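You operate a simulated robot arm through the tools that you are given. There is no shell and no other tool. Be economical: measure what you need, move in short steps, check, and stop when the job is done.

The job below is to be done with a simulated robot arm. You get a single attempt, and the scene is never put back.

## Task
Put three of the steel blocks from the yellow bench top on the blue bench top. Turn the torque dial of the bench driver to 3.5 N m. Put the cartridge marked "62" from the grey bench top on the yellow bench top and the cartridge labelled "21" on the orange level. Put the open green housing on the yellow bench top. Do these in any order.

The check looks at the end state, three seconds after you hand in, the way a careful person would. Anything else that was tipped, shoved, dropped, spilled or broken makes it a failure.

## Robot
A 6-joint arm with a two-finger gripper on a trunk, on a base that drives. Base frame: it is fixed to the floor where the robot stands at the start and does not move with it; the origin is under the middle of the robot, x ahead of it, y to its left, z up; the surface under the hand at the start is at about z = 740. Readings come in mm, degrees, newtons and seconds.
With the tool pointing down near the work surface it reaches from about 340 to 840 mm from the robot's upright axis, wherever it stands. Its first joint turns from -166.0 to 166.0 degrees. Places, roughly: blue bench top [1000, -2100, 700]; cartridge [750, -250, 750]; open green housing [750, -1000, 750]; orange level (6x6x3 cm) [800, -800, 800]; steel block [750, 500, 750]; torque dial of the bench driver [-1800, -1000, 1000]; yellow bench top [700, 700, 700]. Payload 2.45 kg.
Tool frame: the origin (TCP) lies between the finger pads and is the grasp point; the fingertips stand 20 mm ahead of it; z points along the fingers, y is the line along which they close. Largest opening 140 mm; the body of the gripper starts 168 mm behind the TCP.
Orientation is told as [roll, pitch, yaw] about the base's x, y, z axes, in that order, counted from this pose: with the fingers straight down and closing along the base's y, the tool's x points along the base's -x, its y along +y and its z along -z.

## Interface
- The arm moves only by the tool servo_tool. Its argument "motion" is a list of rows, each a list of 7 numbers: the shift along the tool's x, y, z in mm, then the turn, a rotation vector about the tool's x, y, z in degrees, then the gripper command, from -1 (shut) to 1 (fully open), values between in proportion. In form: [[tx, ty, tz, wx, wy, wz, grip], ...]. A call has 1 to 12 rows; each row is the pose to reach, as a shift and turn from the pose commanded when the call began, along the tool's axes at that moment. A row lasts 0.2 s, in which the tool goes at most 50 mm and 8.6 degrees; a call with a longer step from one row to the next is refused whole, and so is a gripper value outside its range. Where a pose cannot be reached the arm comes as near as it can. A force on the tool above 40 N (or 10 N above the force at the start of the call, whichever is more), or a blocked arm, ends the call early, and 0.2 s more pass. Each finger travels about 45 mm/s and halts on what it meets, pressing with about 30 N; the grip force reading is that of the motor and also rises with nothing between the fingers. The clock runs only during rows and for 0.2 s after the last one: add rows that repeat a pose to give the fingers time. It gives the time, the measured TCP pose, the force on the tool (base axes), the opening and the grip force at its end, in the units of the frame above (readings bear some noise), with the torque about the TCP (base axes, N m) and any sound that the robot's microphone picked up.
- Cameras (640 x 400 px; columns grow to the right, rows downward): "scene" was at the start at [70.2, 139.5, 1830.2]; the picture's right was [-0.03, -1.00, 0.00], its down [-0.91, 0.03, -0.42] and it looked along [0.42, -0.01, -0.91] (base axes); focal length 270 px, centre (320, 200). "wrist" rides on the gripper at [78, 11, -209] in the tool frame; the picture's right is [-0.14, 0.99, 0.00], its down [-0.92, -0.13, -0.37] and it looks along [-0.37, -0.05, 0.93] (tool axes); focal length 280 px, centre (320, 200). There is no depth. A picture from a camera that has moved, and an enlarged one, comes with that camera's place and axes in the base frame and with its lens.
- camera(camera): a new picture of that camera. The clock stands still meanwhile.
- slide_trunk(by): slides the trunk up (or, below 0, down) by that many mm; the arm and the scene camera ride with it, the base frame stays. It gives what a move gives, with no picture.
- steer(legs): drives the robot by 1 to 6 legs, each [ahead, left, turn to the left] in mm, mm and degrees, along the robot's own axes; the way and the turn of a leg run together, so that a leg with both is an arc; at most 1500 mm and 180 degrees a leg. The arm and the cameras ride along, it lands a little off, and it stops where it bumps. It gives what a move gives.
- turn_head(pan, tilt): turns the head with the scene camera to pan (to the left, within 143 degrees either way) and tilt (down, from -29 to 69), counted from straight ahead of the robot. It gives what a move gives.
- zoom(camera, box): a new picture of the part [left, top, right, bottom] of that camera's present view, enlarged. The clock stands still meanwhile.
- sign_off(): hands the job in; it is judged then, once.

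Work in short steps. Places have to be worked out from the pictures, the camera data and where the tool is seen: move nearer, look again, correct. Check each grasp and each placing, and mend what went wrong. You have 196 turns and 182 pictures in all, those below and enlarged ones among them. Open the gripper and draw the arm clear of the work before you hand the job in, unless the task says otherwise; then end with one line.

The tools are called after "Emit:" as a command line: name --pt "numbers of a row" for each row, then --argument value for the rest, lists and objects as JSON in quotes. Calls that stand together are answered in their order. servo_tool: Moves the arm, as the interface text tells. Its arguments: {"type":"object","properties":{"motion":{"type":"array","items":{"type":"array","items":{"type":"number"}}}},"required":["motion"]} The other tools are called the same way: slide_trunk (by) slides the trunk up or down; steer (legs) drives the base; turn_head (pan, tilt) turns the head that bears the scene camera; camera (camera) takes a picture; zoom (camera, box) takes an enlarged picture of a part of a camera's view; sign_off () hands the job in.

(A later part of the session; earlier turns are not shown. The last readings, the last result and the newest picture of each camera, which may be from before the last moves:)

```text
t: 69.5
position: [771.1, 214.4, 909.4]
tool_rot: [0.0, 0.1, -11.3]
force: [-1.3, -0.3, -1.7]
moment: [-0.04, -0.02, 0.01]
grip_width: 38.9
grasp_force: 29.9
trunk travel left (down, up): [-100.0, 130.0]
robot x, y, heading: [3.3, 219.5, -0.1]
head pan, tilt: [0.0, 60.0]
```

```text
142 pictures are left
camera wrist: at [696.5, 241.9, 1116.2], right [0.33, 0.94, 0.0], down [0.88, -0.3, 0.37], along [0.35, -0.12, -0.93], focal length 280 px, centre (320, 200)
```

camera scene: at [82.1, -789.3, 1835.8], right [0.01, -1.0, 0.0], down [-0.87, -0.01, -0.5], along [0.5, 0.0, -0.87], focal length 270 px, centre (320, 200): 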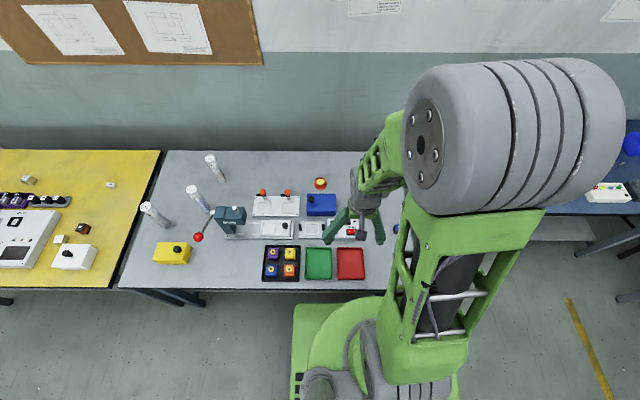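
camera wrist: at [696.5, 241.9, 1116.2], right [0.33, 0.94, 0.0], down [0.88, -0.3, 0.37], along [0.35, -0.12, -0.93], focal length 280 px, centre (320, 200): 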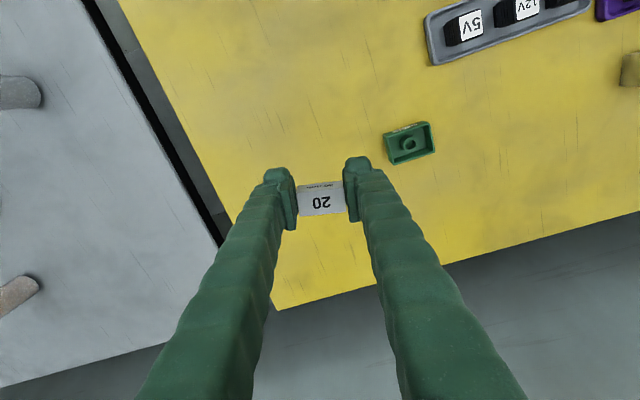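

Held. Retract, straighten, drive right to the blue bench.

Emit:
servo_tool --pt "40 -8 -20 0 0 0 -1" --pt "80 -16 -40 0 0 0 -1" --pt "120 -24 -60 0 0 0 -1" --pt "160 -32 -80 0 0 0 -1" --pt "200 -40 -100 0 0 0 -1" --pt "240 -48 -120 0 0 0 -1" --pt "280 -55 -135 0 0 -6 -1" --pt "315 -61 -140 0 0 -11.3 -1" --pt "343 -67 -145 0 0 -11.3 -1"

Emit:
steer --legs '[[0, -1400, 0], [0, -450, 0], [160, 0, 0]]'

Emit:
camera --camera "wrist"

```text
t: 71.5
position: [424.5, 219.0, 1053.9]
tool_rot: [0.0, 0.1, 0.1]
force: [0.4, -1.0, -0.9]
moment: [0.01, -0.05, 0.0]
grip_width: 39.2
grasp_force: 29.6
trunk travel left (down, up): [-100.0, 130.0]
robot x, y, heading: [6.9, 224.9, 0.1]
head pan, tilt: [0.0, 60.0]
```

```text
t: 89.1
position: [577.8, -1650.9, 1053.9]
tool_rot: [0.0, 0.1, -0.7]
force: [1.3, -0.5, -1.3]
moment: [0.0, 0.05, 0.03]
grip_width: 38.9
grasp_force: 29.7
trunk travel left (down, up): [-100.0, 130.0]
robot x, y, heading: [153.1, -1642.5, -0.7]
head pan, tilt: [0.0, 60.0]
```

```text
141 pictures are left
camera wrist: at [499.3, -1638.5, 1259.2], right [0.15, 0.99, 0.0], down [0.92, -0.14, 0.37], along [0.36, -0.05, -0.93], focal length 280 px, centre (320, 200)
```

wrist: 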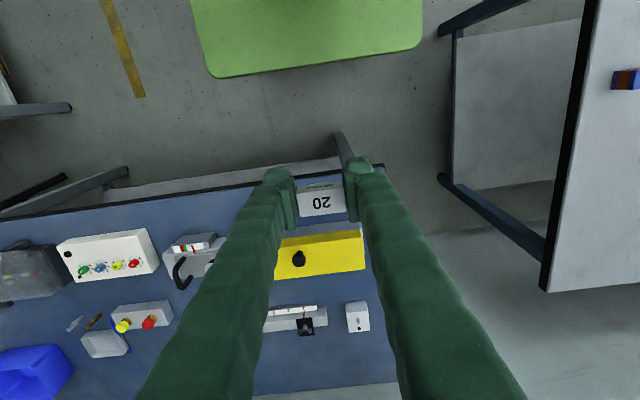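

Move over (693,−1620) for block 20 and look.

Emit:
servo_tool --pt "-30 8 35 0 0 0 -1" --pt "-60 16 70 0 0 0 -1" --pt "-90 24 105 0 0 0 -1" --pt "-115 30 140 0 0 0 -1" --pt "-115 30 185 0 0 0 -1" --pt "-115 30 230 0 0 0 -1"

Emit:
camera --camera "wrist"

```text
t: 90.5
position: [693.6, -1620.3, 819.8]
tool_rot: [0.1, 0.1, -0.7]
force: [0.5, -0.2, -1.7]
moment: [0.0, 0.04, 0.01]
grip_width: 38.8
grasp_force: 29.9
trunk travel left (down, up): [-100.0, 130.0]
robot x, y, heading: [155.6, -1643.5, -0.9]
head pan, tilt: [0.0, 60.0]
```

```text
140 pictures are left
camera wrist: at [615.6, -1608.6, 1027.9], right [0.15, 0.99, 0.0], down [0.92, -0.14, 0.37], along [0.36, -0.05, -0.93], focal length 280 px, centre (320, 200)
```

wrist: 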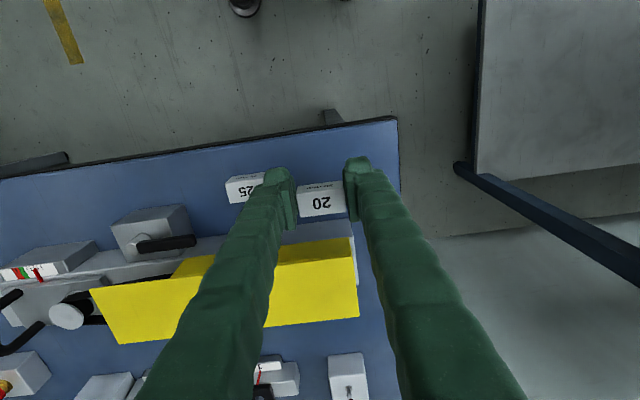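

Gap to block 25 is ~20 mm. Lower to contact.

Emit:
servo_tool --pt "0 0 30 0 0 0 -1" --pt "0 0 46 0 0 0 -1" --pt "0 0 50 0 0 0 -1" --pt "0 0 53 0 0 0 -1" --pt "0 0 54.5 0 0 0 -1" --pt "0 0 54.5 0 0 0 -1"

```text
t: 91.9
position: [692.3, -1621.7, 768.7]
tool_rot: [0.0, 0.1, -0.6]
force: [0.2, 0.5, -1.8]
moment: [0.01, 0.02, 0.01]
grip_width: 39.0
grasp_force: 30.3
trunk travel left (down, up): [-100.0, 130.0]
robot x, y, heading: [152.9, -1645.4, -0.8]
head pan, tilt: [0.0, 60.0]
```

Emit:
servo_tool --pt "0 0 1 0 0 0 -1" --pt "0 0 2 0 0 0 -1" --pt "0 0 3 0 0 0 -1" --pt "0 0 3 0 0 0 -1"

```text
t: 92.9
position: [692.8, -1621.4, 766.0]
tool_rot: [0.0, -0.1, -0.7]
force: [0.0, 4.3, 15.9]
moment: [0.05, -0.13, 0.07]
grip_width: 38.6
grasp_force: 30.1
trunk travel left (down, up): [-100.0, 130.0]
robot x, y, heading: [153.9, -1644.7, -0.7]
head pan, tilt: [0.0, 60.0]
```

Contact. Open slightly (55 mm), lift, retract.

Emit:
servo_tool --pt "0 0 -1 0 0 0 -0.22" --pt "0 0 -1 0 0 0 -0.22" --pt "0 0 -1 0 0 0 -0.22" --pt "0 0 -30 0 0 0 -0.22" --pt "0 0 -75 0 0 0 -0.22" --pt "0 0 -120 0 0 0 -0.22" --pt "0 0 -165 0 0 0 1" --pt "30 0 -200 0 0 0 1" --pt "60 0 -230 0 0 0 1" --pt "90 0 -260 0 0 0 1" --pt "120 0 -280 0 0 0 1"

Emit:
camera --camera "wrist"

```text
t: 95.3
position: [569.8, -1623.2, 1045.9]
tool_rot: [0.0, 0.1, -0.6]
force: [-0.9, 0.1, 0.2]
moment: [-0.02, -0.01, -0.03]
grip_width: 140.2
grasp_force: 0.1
trunk travel left (down, up): [-100.0, 130.0]
robot x, y, heading: [155.4, -1640.9, -0.6]
head pan, tilt: [0.0, 60.0]
```

```text
139 pictures are left
camera wrist: at [491.9, -1611.2, 1253.2], right [0.15, 0.99, 0.0], down [0.92, -0.14, 0.37], along [0.36, -0.05, -0.93], focal length 280 px, centre (320, 200)
```

wrist: 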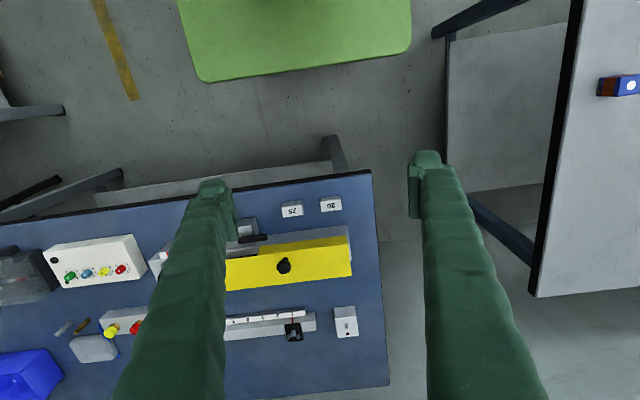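

Both blocks are in place. Raise the hand and drive back to the grey bench for cartridge 21 (est. (832,−322), top z≈900).

Emit:
servo_tool --pt "20 0 -40 0 0 0 1" --pt "30 0 -80 0 0 0 1"

Emit:
steer --legs '[[-150, 0, 0.6], [0, 1220, 0]]'

Emit:
camera --camera "wrist"

Emit:
camera --camera "scene"

```text
t: 95.9
position: [541.1, -1620.3, 1124.5]
tool_rot: [0.0, 0.0, -0.6]
force: [0.3, 0.1, -0.3]
moment: [-0.01, -0.01, -0.01]
grip_width: 139.9
grasp_force: 0.0
trunk travel left (down, up): [-100.0, 130.0]
robot x, y, heading: [152.9, -1643.1, -0.6]
head pan, tilt: [0.0, 60.0]
```

```text
t: 107.5
position: [400.3, -433.7, 1125.6]
tool_rot: [0.0, 0.0, -0.7]
force: [-0.7, -0.3, 0.3]
moment: [-0.01, 0.03, -0.04]
grip_width: 139.8
grasp_force: 0.0
trunk travel left (down, up): [-100.0, 130.0]
robot x, y, heading: [11.4, -454.7, -0.5]
head pan, tilt: [0.0, 60.0]
```

```text
138 pictures are left
camera wrist: at [322.1, -420.6, 1331.7], right [0.15, 0.99, 0.0], down [0.92, -0.14, 0.37], along [0.36, -0.06, -0.93], focal length 280 px, centre (320, 200)
```

wrist: 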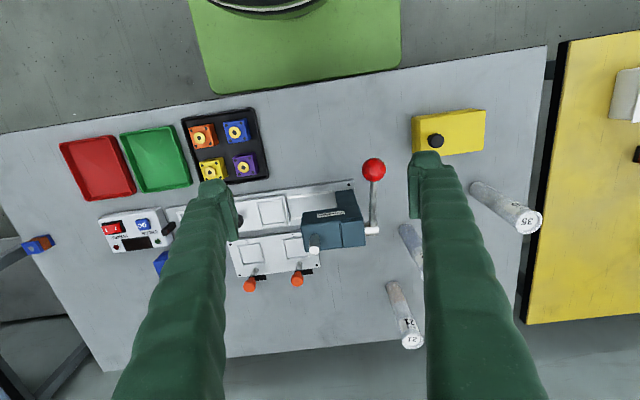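

```text
137 pictures are left
camera scene: at [90.0, -313.6, 1835.8], right [-0.01, -1.0, 0.0], down [-0.87, 0.01, -0.5], along [0.5, -0.01, -0.87], focal length 270 px, centre (320, 200)
```

scene: 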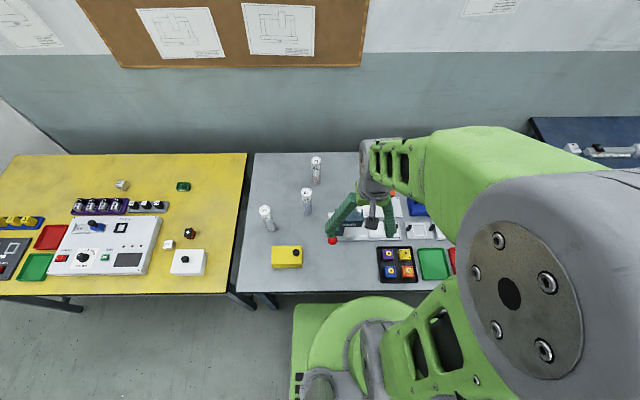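

Cartridge 21 is about (825,−305). Move above it at z≈990 and look.

Emit:
servo_tool --pt "-42 13 10 0 0 0 1" --pt "-84 26 20 0 0 0 1" --pt "-126 39 30 0 0 0 1" --pt "-168 52 40 0 0 0 1" --pt "-210 65 50 0 0 0 1" --pt "-252 78 60 0 0 0 1" --pt "-294 91 70 0 0 0 1" --pt "-336 104 80 0 0 0 1" --pt "-375 117 90 0 0 0 1" --pt "-405 127 105 0 0 0 1" --pt "-423 133 130 0 0 0 1"

Emit:
camera --camera "wrist"

```text
t: 109.9
position: [826.3, -307.6, 994.0]
tool_rot: [0.0, 0.0, -0.7]
force: [0.2, -0.9, 0.6]
moment: [0.01, 0.04, -0.01]
grip_width: 139.9
grasp_force: 0.0
trunk travel left (down, up): [-100.0, 130.0]
robot x, y, heading: [12.7, -449.1, -0.6]
head pan, tilt: [0.0, 60.0]
```

```text
136 pictures are left
camera wrist: at [747.5, -294.1, 1200.6], right [0.15, 0.99, 0.0], down [0.92, -0.14, 0.37], along [0.36, -0.06, -0.93], focal length 280 px, centre (320, 200)
```

wrist: 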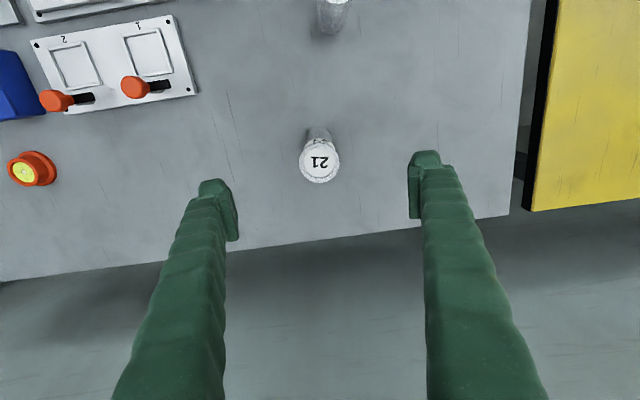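

Cap at (819,−307). Descend to z≈835 around it.

Emit:
servo_tool --pt "6 0 40 0 0 0 1" --pt "6 0 80 0 0 0 1" --pt "6 0 120 0 0 0 1" --pt "6 0 160 0 0 0 1"

Emit:
camera --camera "wrist"

```text
t: 110.9
position: [817.7, -303.7, 835.4]
tool_rot: [0.0, 0.0, -0.6]
force: [0.0, -0.5, -0.6]
moment: [-0.03, 0.04, 0.01]
grip_width: 139.9
grasp_force: 0.0
trunk travel left (down, up): [-100.0, 130.0]
robot x, y, heading: [8.4, -458.0, -0.5]
head pan, tilt: [0.0, 60.0]
```

```text
135 pictures are left
camera wrist: at [740.3, -291.2, 1041.5], right [0.15, 0.99, 0.0], down [0.92, -0.14, 0.37], along [0.36, -0.06, -0.93], focal length 280 px, centre (320, 200)
```

wrist: 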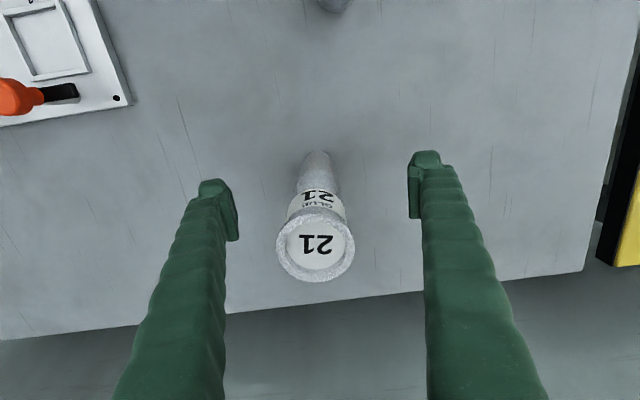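

Cartridge is centred between the pads. Close and lift.

Emit:
servo_tool --pt "0 0 0 0 0 0 -1" --pt "0 0 0 0 0 0 -1" --pt "0 0 0 0 0 0 -1" --pt "0 0 0 0 0 0 -1" --pt "0 0 0 0 0 0 -1" --pt "0 0 0 0 0 0 -1" --pt "0 0 0 0 0 0 -1" --pt "0 0 -15 0 0 0 -1" --pt "0 0 -45 0 0 0 -1" --pt "0 0 -80 0 0 0 -1"

Emit:
camera --camera "wrist"

```text
t: 113.1
position: [818.1, -305.3, 914.7]
tool_rot: [0.0, 0.0, -0.7]
force: [-0.3, -0.6, -0.3]
moment: [0.0, -0.03, 0.03]
grip_width: 36.7
grasp_force: 29.7
trunk travel left (down, up): [-100.0, 130.0]
robot x, y, heading: [12.4, -455.1, -0.5]
head pan, tilt: [0.0, 60.0]
```

```text
134 pictures are left
camera wrist: at [739.9, -293.2, 1122.6], right [0.15, 0.99, 0.0], down [0.92, -0.14, 0.37], along [0.36, -0.06, -0.93], focal length 280 px, centre (320, 200)
```

wrist: 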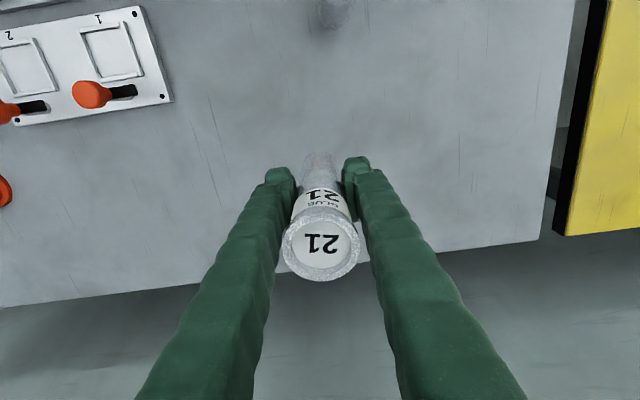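

Held. Raise to z≈1030 and drive right 485 mm with arm high to be next to the level.

Emit:
servo_tool --pt "10 0 -40 0 0 0 -1" --pt "20 0 -80 0 0 0 -1" --pt "30 0 -120 0 0 0 -1"

Emit:
steer --legs '[[0, -480, 0.5]]'

Emit:
camera --camera "wrist"

Emit:
camera --camera "scene"

```text
t: 113.9
position: [785.5, -304.3, 1034.8]
tool_rot: [0.0, 0.0, -0.7]
force: [-0.5, 0.7, -1.6]
moment: [-0.01, -0.02, 0.01]
grip_width: 36.9
grasp_force: 30.0
trunk travel left (down, up): [-100.0, 130.0]
robot x, y, heading: [13.3, -453.9, -0.9]
head pan, tilt: [0.0, 60.0]
```

```text
t: 118.7
position: [781.3, -775.8, 1033.3]
tool_rot: [0.0, 0.0, -0.1]
force: [-0.1, 0.0, -1.7]
moment: [0.02, 0.0, 0.01]
grip_width: 36.5
grasp_force: 30.2
trunk travel left (down, up): [-100.0, 130.0]
robot x, y, heading: [7.7, -934.2, -0.1]
head pan, tilt: [0.0, 60.0]
```

```text
133 pictures are left
camera wrist: at [703.2, -764.5, 1241.2], right [0.14, 0.99, 0.0], down [0.92, -0.13, 0.37], along [0.36, -0.05, -0.93], focal length 280 px, centre (320, 200)
```

wrist: 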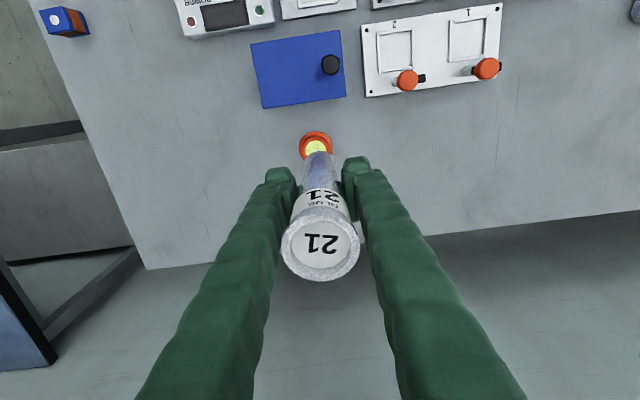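

```text
132 pictures are left
camera scene: at [85.3, -792.5, 1835.9], right [0.0, -1.0, 0.0], down [-0.87, 0.0, -0.5], along [0.5, 0.0, -0.87], focal length 270 px, centre (320, 200)
```

scene: 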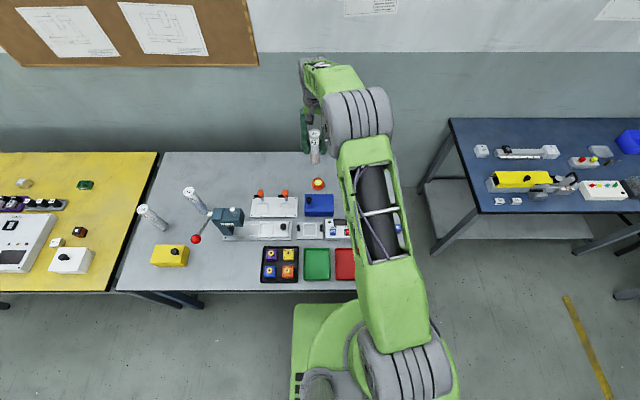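

Level is seen right below; zoom to understand its top.

Emit:
zoom --camera "wrist" --box '[272, 110, 368, 170]'

Emit:
zoom --camera "scene" --box '[272, 120, 368, 210]'

```text
6.67 times, centred on (320, 140) of wrist
camera zoom: at [703.2, -764.5, 1241.2], right [0.14, 0.99, 0.0], down [0.92, -0.13, 0.37], along [0.36, -0.05, -0.93], focal length 1869 px, centre (320, 600)
```

zoom: 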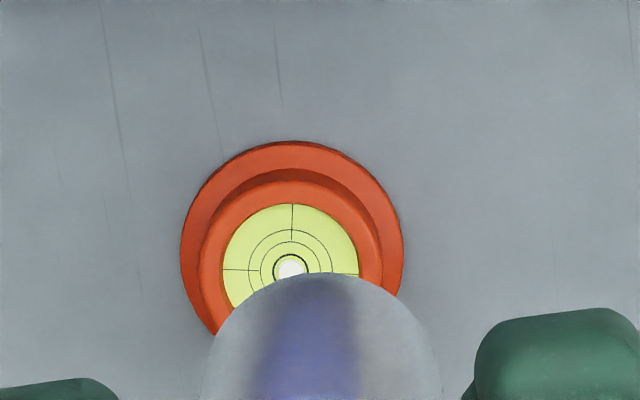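

```text
4.44 times, centred on (320, 165) of scene
camera zoom: at [85.3, -792.5, 1835.9], right [0.0, -1.0, 0.0], down [-0.87, 0.0, -0.5], along [0.5, 0.0, -0.87], focal length 1199 px, centre (320, 356)
```

zoom: 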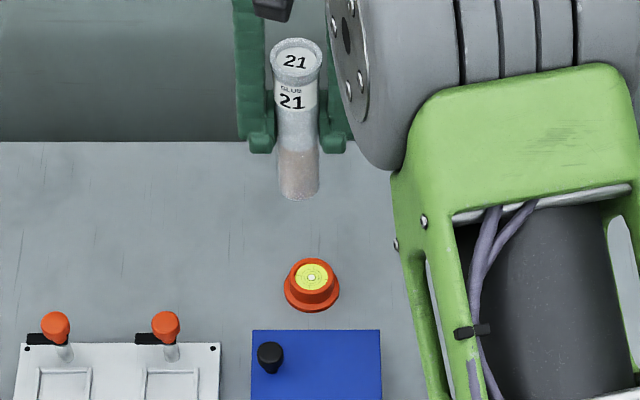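

Level centre ≈ (795,−785). Shift by (+13.5,−10) and lower until ~20 mm above, then re-check from both cameras.

Emit:
servo_tool --pt "-7 -5 40 0 0 0 -1" --pt "-13.5 -10 80 0 0 0 -1" --pt "-13.5 -10 115 0 0 0 -1" --pt "-13.5 -10 140 0 0 0 -1" --pt "-13.5 -10 146 0 0 0 -1"

Emit:
zoom --camera "wrist" --box '[240, 110, 400, 210]'

Emit:
zoom --camera "scene" --box '[272, 120, 368, 210]'

```text
t: 119.9
position: [794.5, -786.1, 886.6]
tool_rot: [0.1, 0.0, -0.1]
force: [-0.3, 0.7, -0.4]
moment: [0.0, -0.02, -0.02]
grip_width: 36.5
grasp_force: 30.4
trunk travel left (down, up): [-100.0, 130.0]
robot x, y, heading: [9.2, -935.1, -0.1]
head pan, tilt: [0.0, 60.0]
```

```text
4.00 times, centred on (320, 160) of wrist
camera zoom: at [715.9, -774.8, 1094.5], right [0.14, 0.99, 0.0], down [0.92, -0.13, 0.37], along [0.36, -0.05, -0.93], focal length 1122 px, centre (320, 360)
```

zoom: 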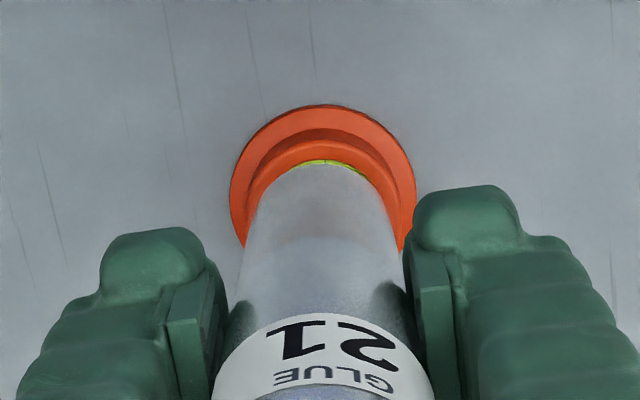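

```text
4.44 times, centred on (320, 165) of scene
camera zoom: at [85.3, -792.3, 1835.9], right [0.0, -1.0, 0.0], down [-0.87, 0.0, -0.5], along [0.5, 0.0, -0.87], focal length 1199 px, centre (320, 356)
```

zoom: 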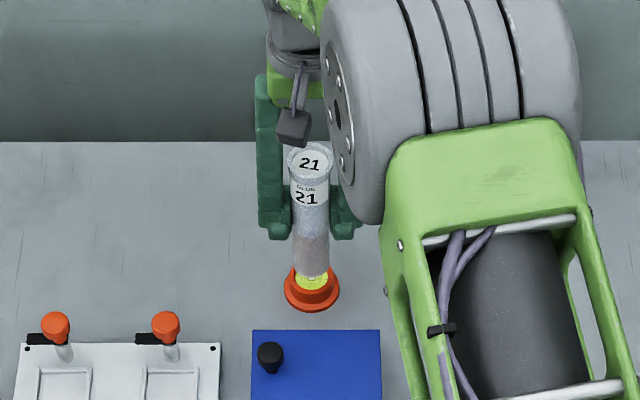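

Well aligned. Lower slowly to contact.

Emit:
servo_tool --pt "0 0 8 0 0 0 -1" --pt "0 0 14 0 0 0 -1" --pt "0 0 17 0 0 0 -1" --pt "0 0 19 0 0 0 -1" --pt "0 0 20 0 0 0 -1"

Emit:
zoom --camera "scene" --box '[272, 120, 368, 210]'

```text
t: 121.1
position: [794.5, -785.8, 867.6]
tool_rot: [0.0, 0.0, -0.1]
force: [0.3, -0.9, -1.2]
moment: [0.0, -0.02, 0.02]
grip_width: 36.5
grasp_force: 29.5
trunk travel left (down, up): [-100.0, 130.0]
robot x, y, heading: [8.0, -933.0, -0.1]
head pan, tilt: [0.0, 60.0]
```

```text
4.44 times, centred on (320, 165) of scene
camera zoom: at [85.3, -792.3, 1835.9], right [0.0, -1.0, 0.0], down [-0.87, 0.0, -0.5], along [0.5, 0.0, -0.87], focal length 1199 px, centre (320, 356)
```

zoom: 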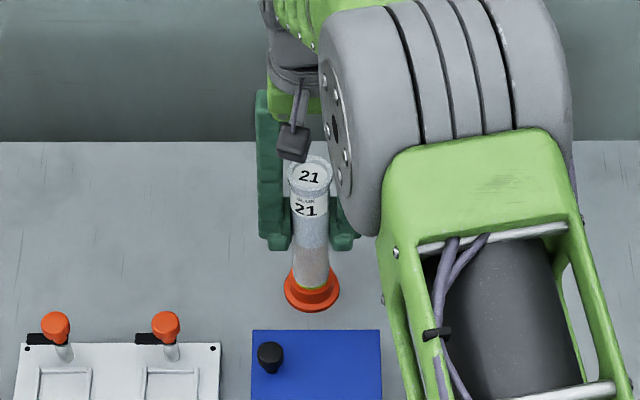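

Not touching yet; continue by 1 mm steps.

Emit:
servo_tool --pt "0 0 1 0 0 0 -1" --pt "0 0 2 0 0 0 -1" --pt "0 0 2.5 0 0 0 -1" --pt "0 0 2.5 0 0 0 -1"

```text
t: 122.1
position: [795.5, -786.2, 865.8]
tool_rot: [0.0, 0.0, -0.1]
force: [0.1, -0.4, -1.6]
moment: [0.01, -0.01, -0.01]
grip_width: 36.4
grasp_force: 30.0
trunk travel left (down, up): [-100.0, 130.0]
robot x, y, heading: [9.0, -933.0, -0.3]
head pan, tilt: [0.0, 60.0]
```

Emit:
servo_tool --pt "0 0 1 0 0 0 -1" --pt "0 0 2 0 0 0 -1" --pt "0 0 2 0 0 0 -1"

Emit:
zoom --camera "scene" --box '[272, 120, 368, 210]'

```text
t: 122.9
position: [795.3, -785.7, 864.0]
tool_rot: [0.1, -0.1, -0.2]
force: [0.8, 0.7, -0.4]
moment: [0.02, 0.0, 0.04]
grip_width: 36.6
grasp_force: 29.6
trunk travel left (down, up): [-100.0, 130.0]
robot x, y, heading: [3.7, -934.0, -0.3]
head pan, tilt: [0.0, 60.0]
```

```text
4.44 times, centred on (320, 165) of scene
camera zoom: at [85.3, -792.3, 1835.9], right [0.0, -1.0, 0.0], down [-0.87, 0.0, -0.5], along [0.5, 0.0, -0.87], focal length 1199 px, centre (320, 356)
```

zoom: 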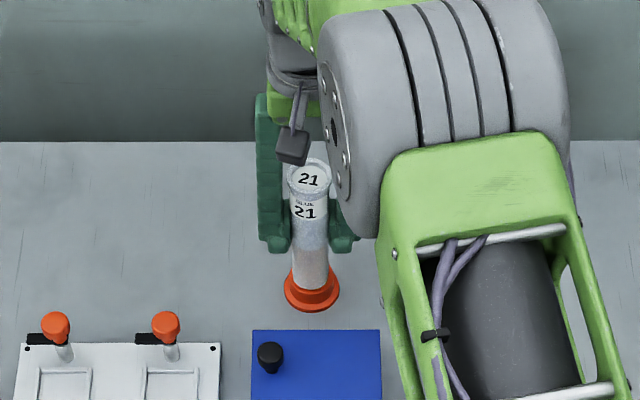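

Emit:
servo_tool --pt "0 0 0.7 0 0 0 -1" --pt "0 0 1.4 0 0 0 -1" --pt "0 0 1.4 0 0 0 -1"

```text
t: 123.7
position: [795.7, -786.1, 862.9]
tool_rot: [0.0, -0.1, -0.1]
force: [1.0, 0.4, 4.8]
moment: [0.13, -0.05, 0.02]
grip_width: 36.3
grasp_force: 30.0
trunk travel left (down, up): [-100.0, 130.0]
robot x, y, heading: [9.7, -932.8, -0.2]
head pan, tilt: [0.0, 60.0]
```

Contact. Open gently and rise straight up.

Emit:
servo_tool --pt "0 0 0 0 0 0 -0.4" --pt "0 0 0 0 0 0 -0.2" --pt "0 0 0 0 0 0 0.2" --pt "0 0 0 0 0 0 0.6" --pt "0 0 0 0 0 0 0.6" --pt "0 0 0 0 0 0 0.6" --pt "0 0 -30 0 0 0 0.6" --pt "0 0 -70 0 0 0 0.6" --pt "0 0 -115 0 0 0 0.6" --pt "0 0 -160 0 0 0 0.6"

Emit:
zoom --camera "scene" --box '[272, 120, 368, 210]'

Emit:
camera --camera "wrist"

```text
t: 125.9
position: [795.2, -789.1, 1023.3]
tool_rot: [0.0, 0.0, -0.1]
force: [-0.6, -0.4, -0.8]
moment: [0.01, -0.02, 0.0]
grip_width: 112.2
grasp_force: 0.1
trunk travel left (down, up): [-100.0, 130.0]
robot x, y, heading: [10.8, -931.9, -0.5]
head pan, tilt: [0.0, 60.0]
```

```text
4.44 times, centred on (320, 165) of scene
camera zoom: at [84.5, -792.5, 1835.9], right [0.0, -1.0, 0.0], down [-0.87, 0.0, -0.5], along [0.5, 0.0, -0.87], focal length 1199 px, centre (320, 356)
```

zoom: 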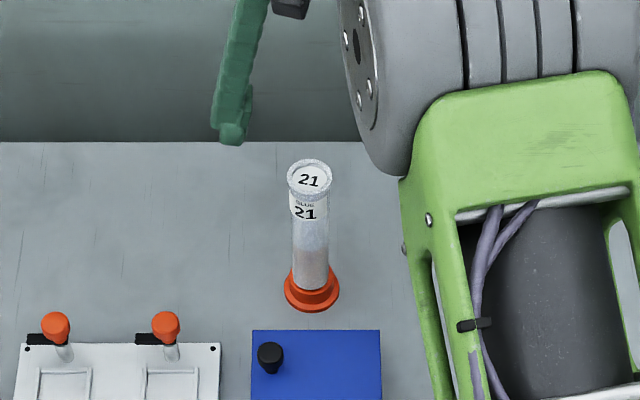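

```text
124 pictures are left
camera wrist: at [717.3, -775.8, 1230.0], right [0.14, 0.99, 0.0], down [0.92, -0.13, 0.37], along [0.36, -0.05, -0.93], focal length 280 px, centre (320, 200)
```

wrist: 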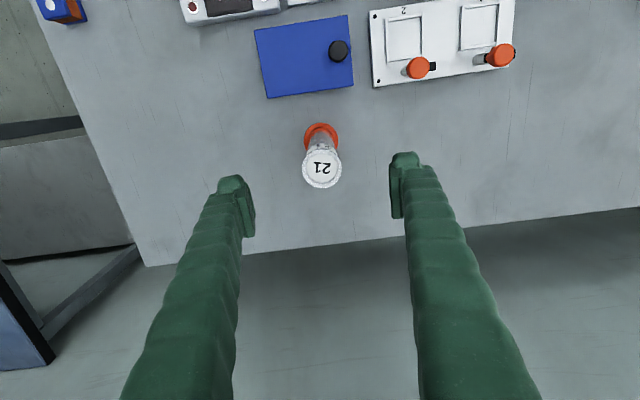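

Cartridge 21 stands on the level. Raise, retract and drive left to cartridge 62.

Emit:
servo_tool --pt "0 0 -40 0 0 0 1" --pt "40 -20 -60 0 0 0 1" --pt "80 -40 -70 0 0 0 1" --pt "120 -60 -80 0 0 0 1" --pt "160 -80 -90 0 0 0 1" --pt "200 -100 -90 0 0 0 1" --pt "240 -120 -90 0 0 0 1" --pt "280 -130 -90 0 0 0 1"

Emit:
steer --legs '[[0, 590, 0.3]]'

Emit:
camera --camera "wrist"

```text
t: 127.7
position: [513.5, -914.4, 1111.6]
tool_rot: [0.0, 0.1, -0.1]
force: [0.1, -0.8, -0.1]
moment: [0.0, 0.0, 0.05]
grip_width: 140.0
grasp_force: 0.1
trunk travel left (down, up): [-100.0, 130.0]
robot x, y, heading: [7.6, -933.1, -0.1]
head pan, tilt: [0.0, 60.0]
```

```text
t: 133.4
position: [514.3, -317.8, 1110.9]
tool_rot: [0.0, 0.1, 0.0]
force: [-0.1, 0.0, -0.7]
moment: [0.04, 0.02, -0.01]
grip_width: 140.1
grasp_force: 0.1
trunk travel left (down, up): [-100.0, 130.0]
robot x, y, heading: [9.7, -339.7, -0.0]
head pan, tilt: [0.0, 60.0]
```

```text
123 pictures are left
camera wrist: at [436.7, -305.6, 1318.3], right [0.14, 0.99, 0.0], down [0.92, -0.13, 0.37], along [0.36, -0.05, -0.93], focal length 280 px, centre (320, 200)
```

wrist: 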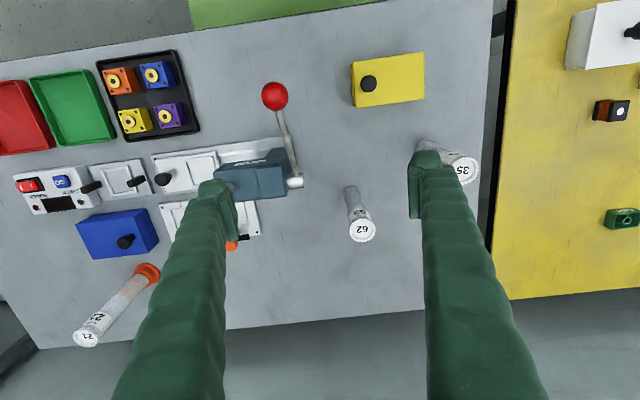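

Cartridge 62 at about (662,−265). Move above and check.

Emit:
servo_tool --pt "-40 15 20 0 0 0 0.6" --pt "-80 30 40 0 0 0 0.6" --pt "-120 45 60 0 0 0 0.6" --pt "-147 53 90 0 0 0 0.6" --pt "-147 53 115 0 0 0 0.6"

Emit:
camera --camera "wrist"

```text
t: 134.6
position: [662.6, -264.4, 995.9]
tool_rot: [-0.1, 0.0, 0.1]
force: [0.6, -0.7, -0.1]
moment: [0.0, 0.0, -0.01]
grip_width: 111.7
grasp_force: 0.1
trunk travel left (down, up): [-100.0, 130.0]
robot x, y, heading: [10.5, -339.7, -0.0]
head pan, tilt: [0.0, 60.0]
```

```text
122 pictures are left
camera wrist: at [584.0, -252.3, 1203.0], right [0.14, 0.99, 0.0], down [0.92, -0.13, 0.37], along [0.36, -0.05, -0.93], focal length 280 px, centre (320, 200)
```

wrist: 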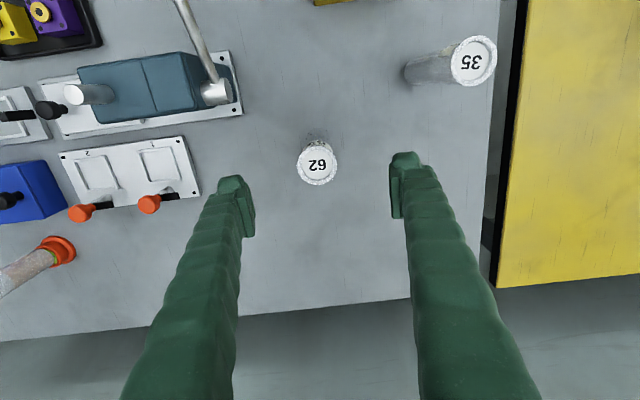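

Same offset as before: shift −6.5 in x, −1.5 in y; descend to z 835.

Emit:
servo_tool --pt "6.5 -1.5 40 0 0 0 0.6" --pt "6.5 -1.5 80 0 0 0 0.6" --pt "6.5 -1.5 120 0 0 0 0.6" --pt "6.5 -1.5 161 0 0 0 0.6"

Emit:
camera --camera "wrist"

```text
t: 135.6
position: [657.1, -265.5, 836.3]
tool_rot: [0.0, 0.0, 0.1]
force: [-0.1, 0.9, 0.1]
moment: [0.02, -0.01, 0.0]
grip_width: 112.2
grasp_force: 0.0
trunk travel left (down, up): [-100.0, 130.0]
robot x, y, heading: [8.7, -339.4, -0.0]
head pan, tilt: [0.0, 60.0]
```

```text
121 pictures are left
camera wrist: at [578.1, -253.4, 1043.6], right [0.14, 0.99, 0.0], down [0.92, -0.13, 0.37], along [0.37, -0.05, -0.93], focal length 280 px, centre (320, 200)
```

wrist: 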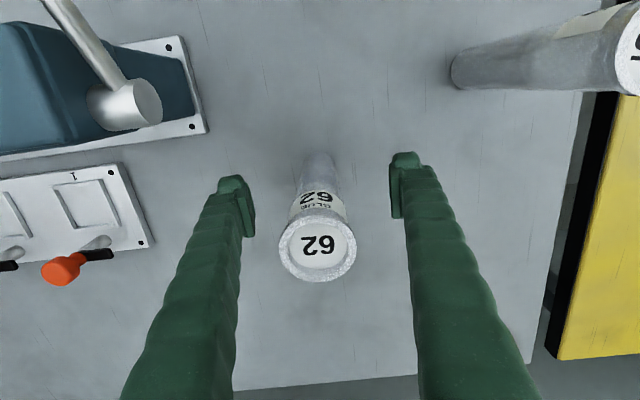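

Centred. Close and lift to above neighbours.

Emit:
servo_tool --pt "0 0 0 0 0 0 -1" --pt "0 0 0 0 0 0 -1" --pt "0 0 0 0 0 0 -1" --pt "0 0 0 0 0 0 -1" --pt "0 0 0 0 0 0 -1" --pt "0 0 0 0 0 0 -1" --pt "0 0 -15 0 0 0 -1" --pt "0 0 -50 0 0 0 -1" --pt "0 0 -95 0 0 0 -1" --pt "0 0 -140 0 0 0 -1" --pt "0 0 -185 0 0 0 -1" --pt "0 0 -220 0 0 0 -1"

Emit:
camera --camera "wrist"

```text
t: 138.2
position: [655.6, -267.3, 1056.3]
tool_rot: [0.0, 0.0, 0.1]
force: [-0.3, -0.6, -0.7]
moment: [0.01, -0.01, -0.01]
grip_width: 37.4
grasp_force: 29.9
trunk travel left (down, up): [-100.0, 130.0]
robot x, y, heading: [6.9, -339.9, 0.1]
head pan, tilt: [0.0, 60.0]
```

```text
120 pictures are left
camera wrist: at [577.8, -255.5, 1263.1], right [0.14, 0.99, 0.0], down [0.92, -0.13, 0.37], along [0.36, -0.05, -0.93], focal length 280 px, centre (320, 200)
```

wrist: 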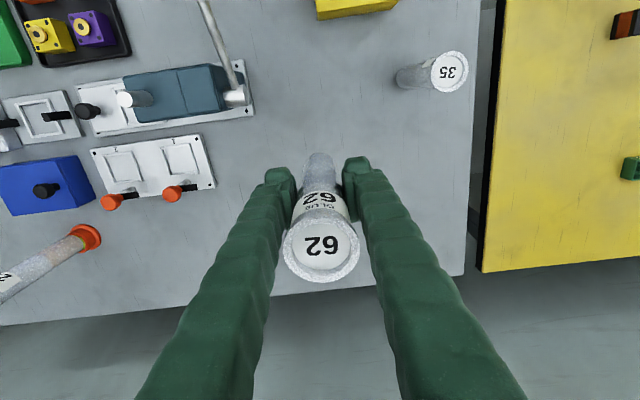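

Held, base clear above everything. Drive left 470 mm to the yellow bench.

Emit:
steer --legs '[[0, 475, 0]]'

Emit:
camera --camera "wrist"

Emit:
camera --camera "scene"

```text
t: 142.8
position: [654.8, 200.1, 1055.0]
tool_rot: [0.0, 0.0, 0.3]
force: [0.5, 0.3, 0.1]
moment: [0.0, 0.01, -0.01]
grip_width: 37.8
grasp_force: 30.0
trunk travel left (down, up): [-100.0, 130.0]
robot x, y, heading: [3.1, 126.5, 0.2]
head pan, tilt: [0.0, 60.0]
```

```text
119 pictures are left
camera wrist: at [576.5, 210.8, 1262.3], right [0.13, 0.99, 0.0], down [0.92, -0.12, 0.37], along [0.36, -0.05, -0.93], focal length 280 px, centre (320, 200)
```

wrist: 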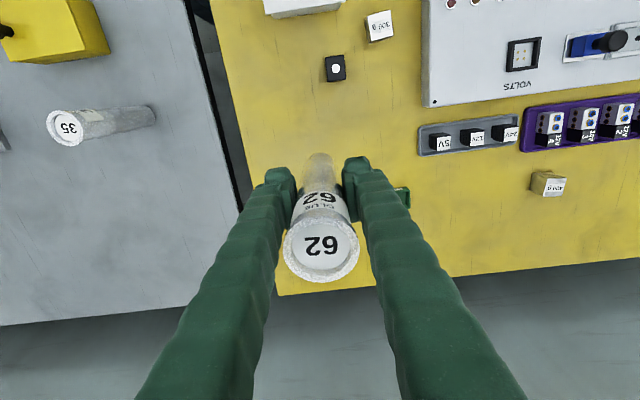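

```text
118 pictures are left
camera scene: at [82.9, 267.3, 1835.8], right [0.0, -1.0, 0.0], down [-0.87, 0.0, -0.5], along [0.5, 0.0, -0.87], focal length 270 px, centre (320, 200)
```

scene: 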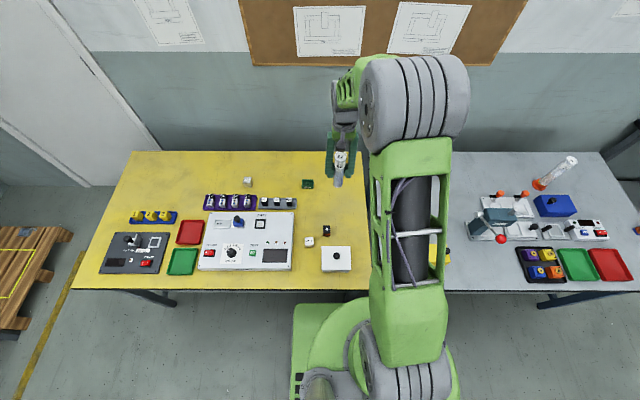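

Lower at (690,195) to just above surface.

Emit:
servo_tool --pt "-20 -5 40 0 0 0 -1" --pt "-35 -5 85 0 0 0 -1" --pt "-35 -5 130 0 0 0 -1" --pt "-35 -5 170 0 0 0 -1" --pt "-35 -5 200 0 0 0 -1" --pt "-35 -5 212 0 0 0 -1" --pt "-35 -5 217 0 0 0 -1"

Emit:
servo_tool --pt "0 0 1 0 0 0 -1" --pt "0 0 2 0 0 0 -1" --pt "0 0 3 0 0 0 -1" --pt "0 0 3 0 0 0 -1"

```text
t: 144.4
position: [690.0, 194.3, 839.3]
tool_rot: [0.0, 0.1, 0.3]
force: [-0.2, -0.4, -0.9]
moment: [0.01, -0.04, 0.0]
grip_width: 37.2
grasp_force: 29.9
trunk travel left (down, up): [-100.0, 130.0]
robot x, y, heading: [4.6, 131.7, 0.5]
head pan, tilt: [0.0, 60.0]
```

```text
t: 145.4
position: [690.8, 193.9, 837.6]
tool_rot: [0.1, -0.2, 0.3]
force: [-2.8, -0.2, 14.7]
moment: [-0.03, 0.23, 0.01]
grip_width: 37.4
grasp_force: 30.0
trunk travel left (down, up): [-100.0, 130.0]
robot x, y, heading: [8.7, 126.4, 0.3]
head pan, tilt: [0.0, 60.0]
```

Contact. Release and rise.

Emit:
servo_tool --pt "0 0 -1 0 0 0 -0.4" --pt "0 0 -1 0 0 0 -0.2" --pt "0 0 -1 0 0 0 0.2" --pt "0 0 -1 0 0 0 0.6" --pt "0 0 -1 0 0 0 0.6" --pt "0 0 -1 0 0 0 0.6" --pt "0 0 -30 0 0 0 0.6" --pt "0 0 -70 0 0 0 0.6" --pt "0 0 -115 0 0 0 0.6" --pt "0 0 -160 0 0 0 0.6" --pt "40 20 -180 0 0 0 0.6" --pt "80 40 -180 0 0 0 0.6"

Emit:
servo_tool --pt "35 20 10 0 0 0 0.4" --pt "70 40 20 0 0 0 0.4" --pt "105 60 40 0 0 0 0.4"

Emit:
camera --camera "wrist"

```text
t: 148.0
position: [609.8, 235.5, 1013.6]
tool_rot: [0.0, 0.1, 0.3]
force: [0.0, 0.4, -0.6]
moment: [-0.01, -0.03, 0.0]
grip_width: 112.1
grasp_force: 0.0
trunk travel left (down, up): [-100.0, 130.0]
robot x, y, heading: [9.7, 128.7, 0.1]
head pan, tilt: [0.0, 60.0]
```

```text
t: 148.8
position: [505.0, 293.2, 972.0]
tool_rot: [0.0, 0.0, 0.2]
force: [0.5, 0.1, 0.1]
moment: [0.01, 0.02, -0.04]
grip_width: 98.1
grasp_force: 0.1
trunk travel left (down, up): [-100.0, 130.0]
robot x, y, heading: [8.7, 129.2, 0.3]
head pan, tilt: [0.0, 60.0]
```

```text
117 pictures are left
camera wrist: at [426.1, 305.4, 1179.9], right [0.13, 0.99, 0.0], down [0.92, -0.12, 0.37], along [0.36, -0.05, -0.93], focal length 280 px, centre (320, 200)
```

wrist: 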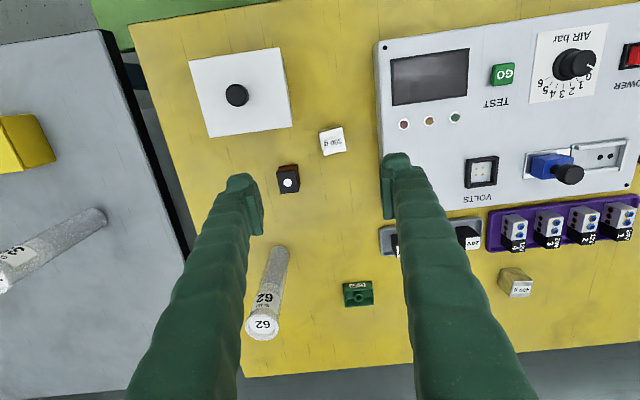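

Cartridge 62 stands fine. 300 g block at ~(494,314); narrow to ~62 mm, move above to z≈860 and check.

Emit:
servo_tool --pt "6 11 35 0 0 0 -0.1" --pt "11 21 70 0 0 0 -0.1" --pt "11 21 110 0 0 0 -0.1" --pt "11 21 110 0 0 0 -0.1"

Emit:
camera --camera "wrist"

```text
t: 149.8
position: [493.4, 313.9, 865.1]
tool_rot: [0.0, 0.0, 0.3]
force: [-0.2, 0.0, 0.3]
moment: [-0.01, 0.0, -0.02]
grip_width: 62.7
grasp_force: 0.0
trunk travel left (down, up): [-100.0, 130.0]
robot x, y, heading: [7.2, 126.4, 0.1]
head pan, tilt: [0.0, 60.0]
```

```text
116 pictures are left
camera wrist: at [415.5, 324.8, 1072.7], right [0.13, 0.99, 0.0], down [0.92, -0.12, 0.37], along [0.37, -0.05, -0.93], focal length 280 px, centre (320, 200)
```

wrist: 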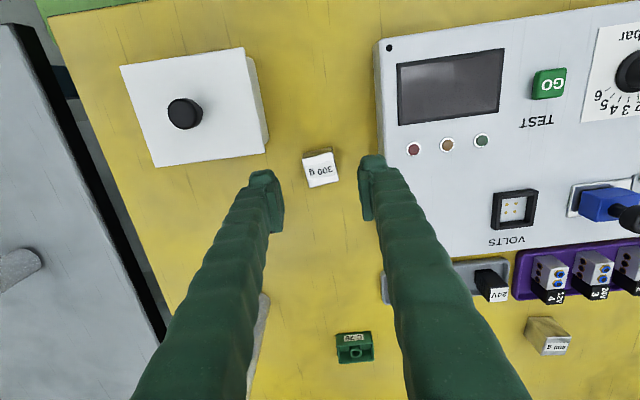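

Aligned; descend to z≈764, grip, lift.

Emit:
servo_tool --pt "-4 0 40 0 0 0 -0.1" --pt "-4 0 80 0 0 0 -0.1" --pt "-4 0 100 0 0 0 -0.1" --pt "-4 0 100 0 0 0 -1" --pt "-4 0 100 0 0 0 -1" --pt "-4 0 100 0 0 0 -1" --pt "-4 0 100 0 0 0 -1" --pt "-4 0 100 0 0 0 -1" --pt "-4 0 85 0 0 0 -1" --pt "-4 0 45 0 0 0 -1" --pt "-4 0 0 0 0 0 -1" --pt "-4 0 -45 0 0 0 -1"

Emit:
camera --camera "wrist"

```text
t: 152.4
position: [498.1, 313.8, 911.1]
tool_rot: [0.0, 0.0, 0.4]
force: [-0.8, 0.1, -2.1]
moment: [-0.01, -0.01, 0.01]
grip_width: 34.8
grasp_force: 30.1
trunk travel left (down, up): [-100.0, 130.0]
robot x, y, heading: [10.0, 126.1, 0.4]
head pan, tilt: [0.0, 60.0]
```

```text
115 pictures are left
camera wrist: at [419.7, 324.5, 1119.3], right [0.13, 0.99, 0.0], down [0.92, -0.12, 0.37], along [0.36, -0.05, -0.93], focal length 280 px, centre (320, 200)
```

wrist: 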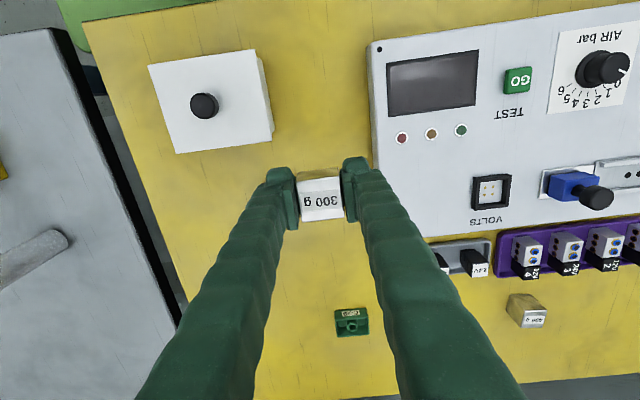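

Held. Raise/retract then drive to blue bench.

Emit:
servo_tool --pt "20 -10 -40 0 0 0 -1" --pt "40 -30 -80 0 0 0 -1" --pt "60 -50 -115 0 0 0 -1" --pt "75 -80 -145 0 0 0 -1" --pt "80 -120 -150 0 0 0 -1"

Emit:
steer --legs '[[0, -1400, 0], [0, -370, -0.3], [170, 0, 0]]'

Emit:
camera --camera "wrist"

```text
t: 153.6
position: [416.3, 193.2, 1060.4]
tool_rot: [0.0, 0.0, 0.2]
force: [-0.1, -0.5, -4.3]
moment: [0.0, 0.05, 0.03]
grip_width: 35.2
grasp_force: 29.7
trunk travel left (down, up): [-100.0, 130.0]
robot x, y, heading: [6.5, 127.8, 0.3]
head pan, tilt: [0.0, 60.0]
```

```text
t: 170.6
position: [593.5, -1589.1, 1061.4]
tool_rot: [0.0, 0.1, 0.2]
force: [0.4, 0.4, -2.8]
moment: [0.04, 0.07, 0.0]
grip_width: 35.4
grasp_force: 30.3
trunk travel left (down, up): [-100.0, 130.0]
robot x, y, heading: [180.9, -1656.3, 0.1]
head pan, tilt: [0.0, 60.0]
```

```text
114 pictures are left
camera wrist: at [514.8, -1576.0, 1268.0], right [0.13, 0.99, 0.0], down [0.92, -0.12, 0.37], along [0.36, -0.05, -0.93], focal length 280 px, centre (320, 200)
```

wrist: 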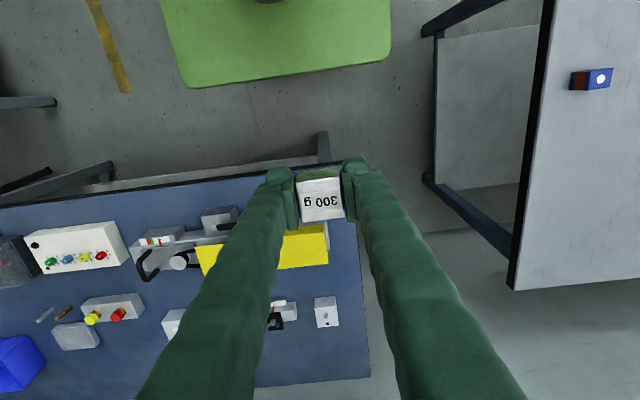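

Move over (895,−1573) at z≈890 and look.

Emit:
servo_tool --pt "-40 3 15 0 0 0 -1" --pt "-80 6 30 0 0 0 -1" --pt "-120 9 45 0 0 0 -1" --pt "-160 12 60 0 0 0 -1" --pt "-200 15 75 0 0 0 -1" --pt "-240 16 95 0 0 0 -1" --pt "-275 16 120 0 0 0 -1" --pt "-302 16 145 0 0 0 -1" --pt "-302 16 172 0 0 0 -1"

Emit:
camera --camera "wrist"

```text
t: 172.6
position: [892.3, -1568.5, 886.8]
tool_rot: [0.0, 0.1, 0.2]
force: [-0.2, 0.0, -3.2]
moment: [0.01, 0.01, -0.02]
grip_width: 34.7
grasp_force: 29.7
trunk travel left (down, up): [-100.0, 130.0]
robot x, y, heading: [182.0, -1660.4, 0.1]
head pan, tilt: [0.0, 60.0]
```

```text
113 pictures are left
camera wrist: at [815.0, -1557.3, 1093.9], right [0.13, 0.99, 0.0], down [0.92, -0.12, 0.37], along [0.36, -0.05, -0.93], focal length 280 px, centre (320, 200)
```

wrist: 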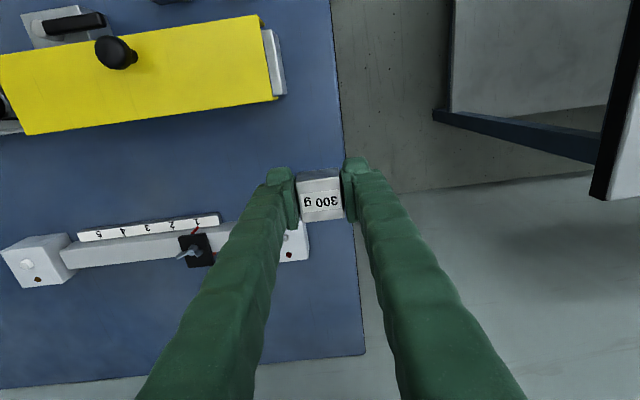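

Shift slightly further onto the bench (885,−1585) and lower.

Emit:
servo_tool --pt "7 -16 30 0 0 0 -1" --pt "7 -16 75 0 0 0 -1" --pt "7 -16 105 0 0 0 -1" --pt "7 -16 115 0 0 0 -1" --pt "7 -16 118 0 0 0 -1"

Emit:
servo_tool --pt "0 0 1.5 0 0 0 -1" --pt "0 0 3 0 0 0 -1" --pt "0 0 4.5 0 0 0 -1" --pt "0 0 4.5 0 0 0 -1"

```text
t: 173.8
position: [886.9, -1587.2, 770.3]
tool_rot: [0.0, 0.0, 0.3]
force: [-0.1, 0.6, -2.0]
moment: [0.01, 0.04, 0.0]
grip_width: 35.1
grasp_force: 30.0
trunk travel left (down, up): [-100.0, 130.0]
robot x, y, heading: [181.9, -1653.9, 0.3]
head pan, tilt: [0.0, 60.0]
```

```text
t: 174.8
position: [887.3, -1585.2, 765.6]
tool_rot: [0.1, -0.1, 0.3]
force: [-0.6, 0.2, -3.2]
moment: [-0.01, 0.01, 0.04]
grip_width: 35.1
grasp_force: 29.9
trunk travel left (down, up): [-100.0, 130.0]
robot x, y, heading: [185.1, -1655.5, 0.1]
head pan, tilt: [0.0, 60.0]
```

Emit:
servo_tool --pt "0 0 1 0 0 0 -1" --pt "0 0 2 0 0 0 -1" --pt "0 0 2 0 0 0 -1"

```text
t: 175.6
position: [887.7, -1586.4, 766.2]
tool_rot: [0.0, 0.1, 0.2]
force: [-2.1, -1.2, 7.6]
moment: [-0.05, 0.03, -0.01]
grip_width: 34.8
grasp_force: 29.9
trunk travel left (down, up): [-100.0, 130.0]
robot x, y, heading: [179.2, -1654.2, 0.0]
head pan, tilt: [0.0, 60.0]
```

Contact. Release, lift and retract.

Emit:
servo_tool --pt "0 0 0 0 0 0 -0.15" --pt "0 0 0 0 0 0 -0.15" --pt "0 0 0 0 0 0 -0.15" --pt "0 0 -30 0 0 0 -0.15" --pt "0 0 -75 0 0 0 -0.15" --pt "0 0 -120 0 0 0 -0.15" --pt "0 0 -165 0 0 0 0.3" --pt "40 0 -190 0 0 0 0.3" --pt "80 0 -215 0 0 0 0.3" --pt "120 0 -240 0 0 0 0.3" --pt "160 0 -265 0 0 0 0.3" --pt "200 0 -290 0 0 0 0.3"

Emit:
servo_tool --pt "40 0 -20 0 0 0 0" --pt "80 0 -40 0 0 0 0" --pt "120 0 -60 0 0 0 0"

Emit:
camera --camera "wrist"

```text
t: 178.2
position: [687.7, -1585.2, 1056.6]
tool_rot: [0.0, 0.0, 0.2]
force: [-1.2, 0.5, -0.3]
moment: [0.03, -0.05, -0.02]
grip_width: 91.0
grasp_force: 0.1
trunk travel left (down, up): [-100.0, 130.0]
robot x, y, heading: [184.8, -1654.2, -0.0]
head pan, tilt: [0.0, 60.0]
```

```text
t: 179.0
position: [564.5, -1588.7, 1117.1]
tool_rot: [0.0, 0.1, 0.3]
force: [-0.8, -0.8, -0.6]
moment: [0.03, -0.05, 0.01]
grip_width: 70.2
grasp_force: 0.1
trunk travel left (down, up): [-100.0, 130.0]
robot x, y, heading: [183.5, -1659.8, 0.2]
head pan, tilt: [0.0, 60.0]
```

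```text
112 pictures are left
camera wrist: at [486.7, -1576.7, 1323.7], right [0.13, 0.99, 0.0], down [0.92, -0.12, 0.37], along [0.37, -0.05, -0.93], focal length 280 px, centre (320, 200)
```

wrist: 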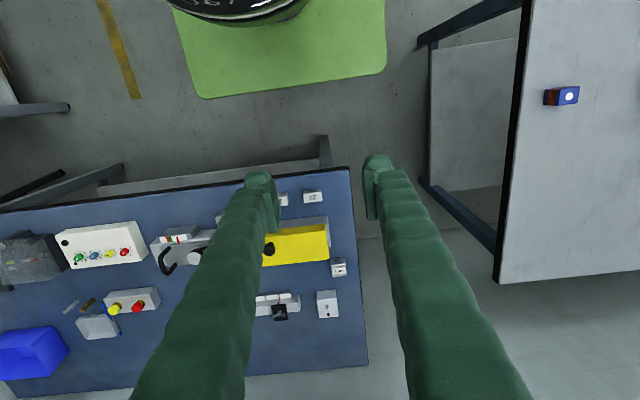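

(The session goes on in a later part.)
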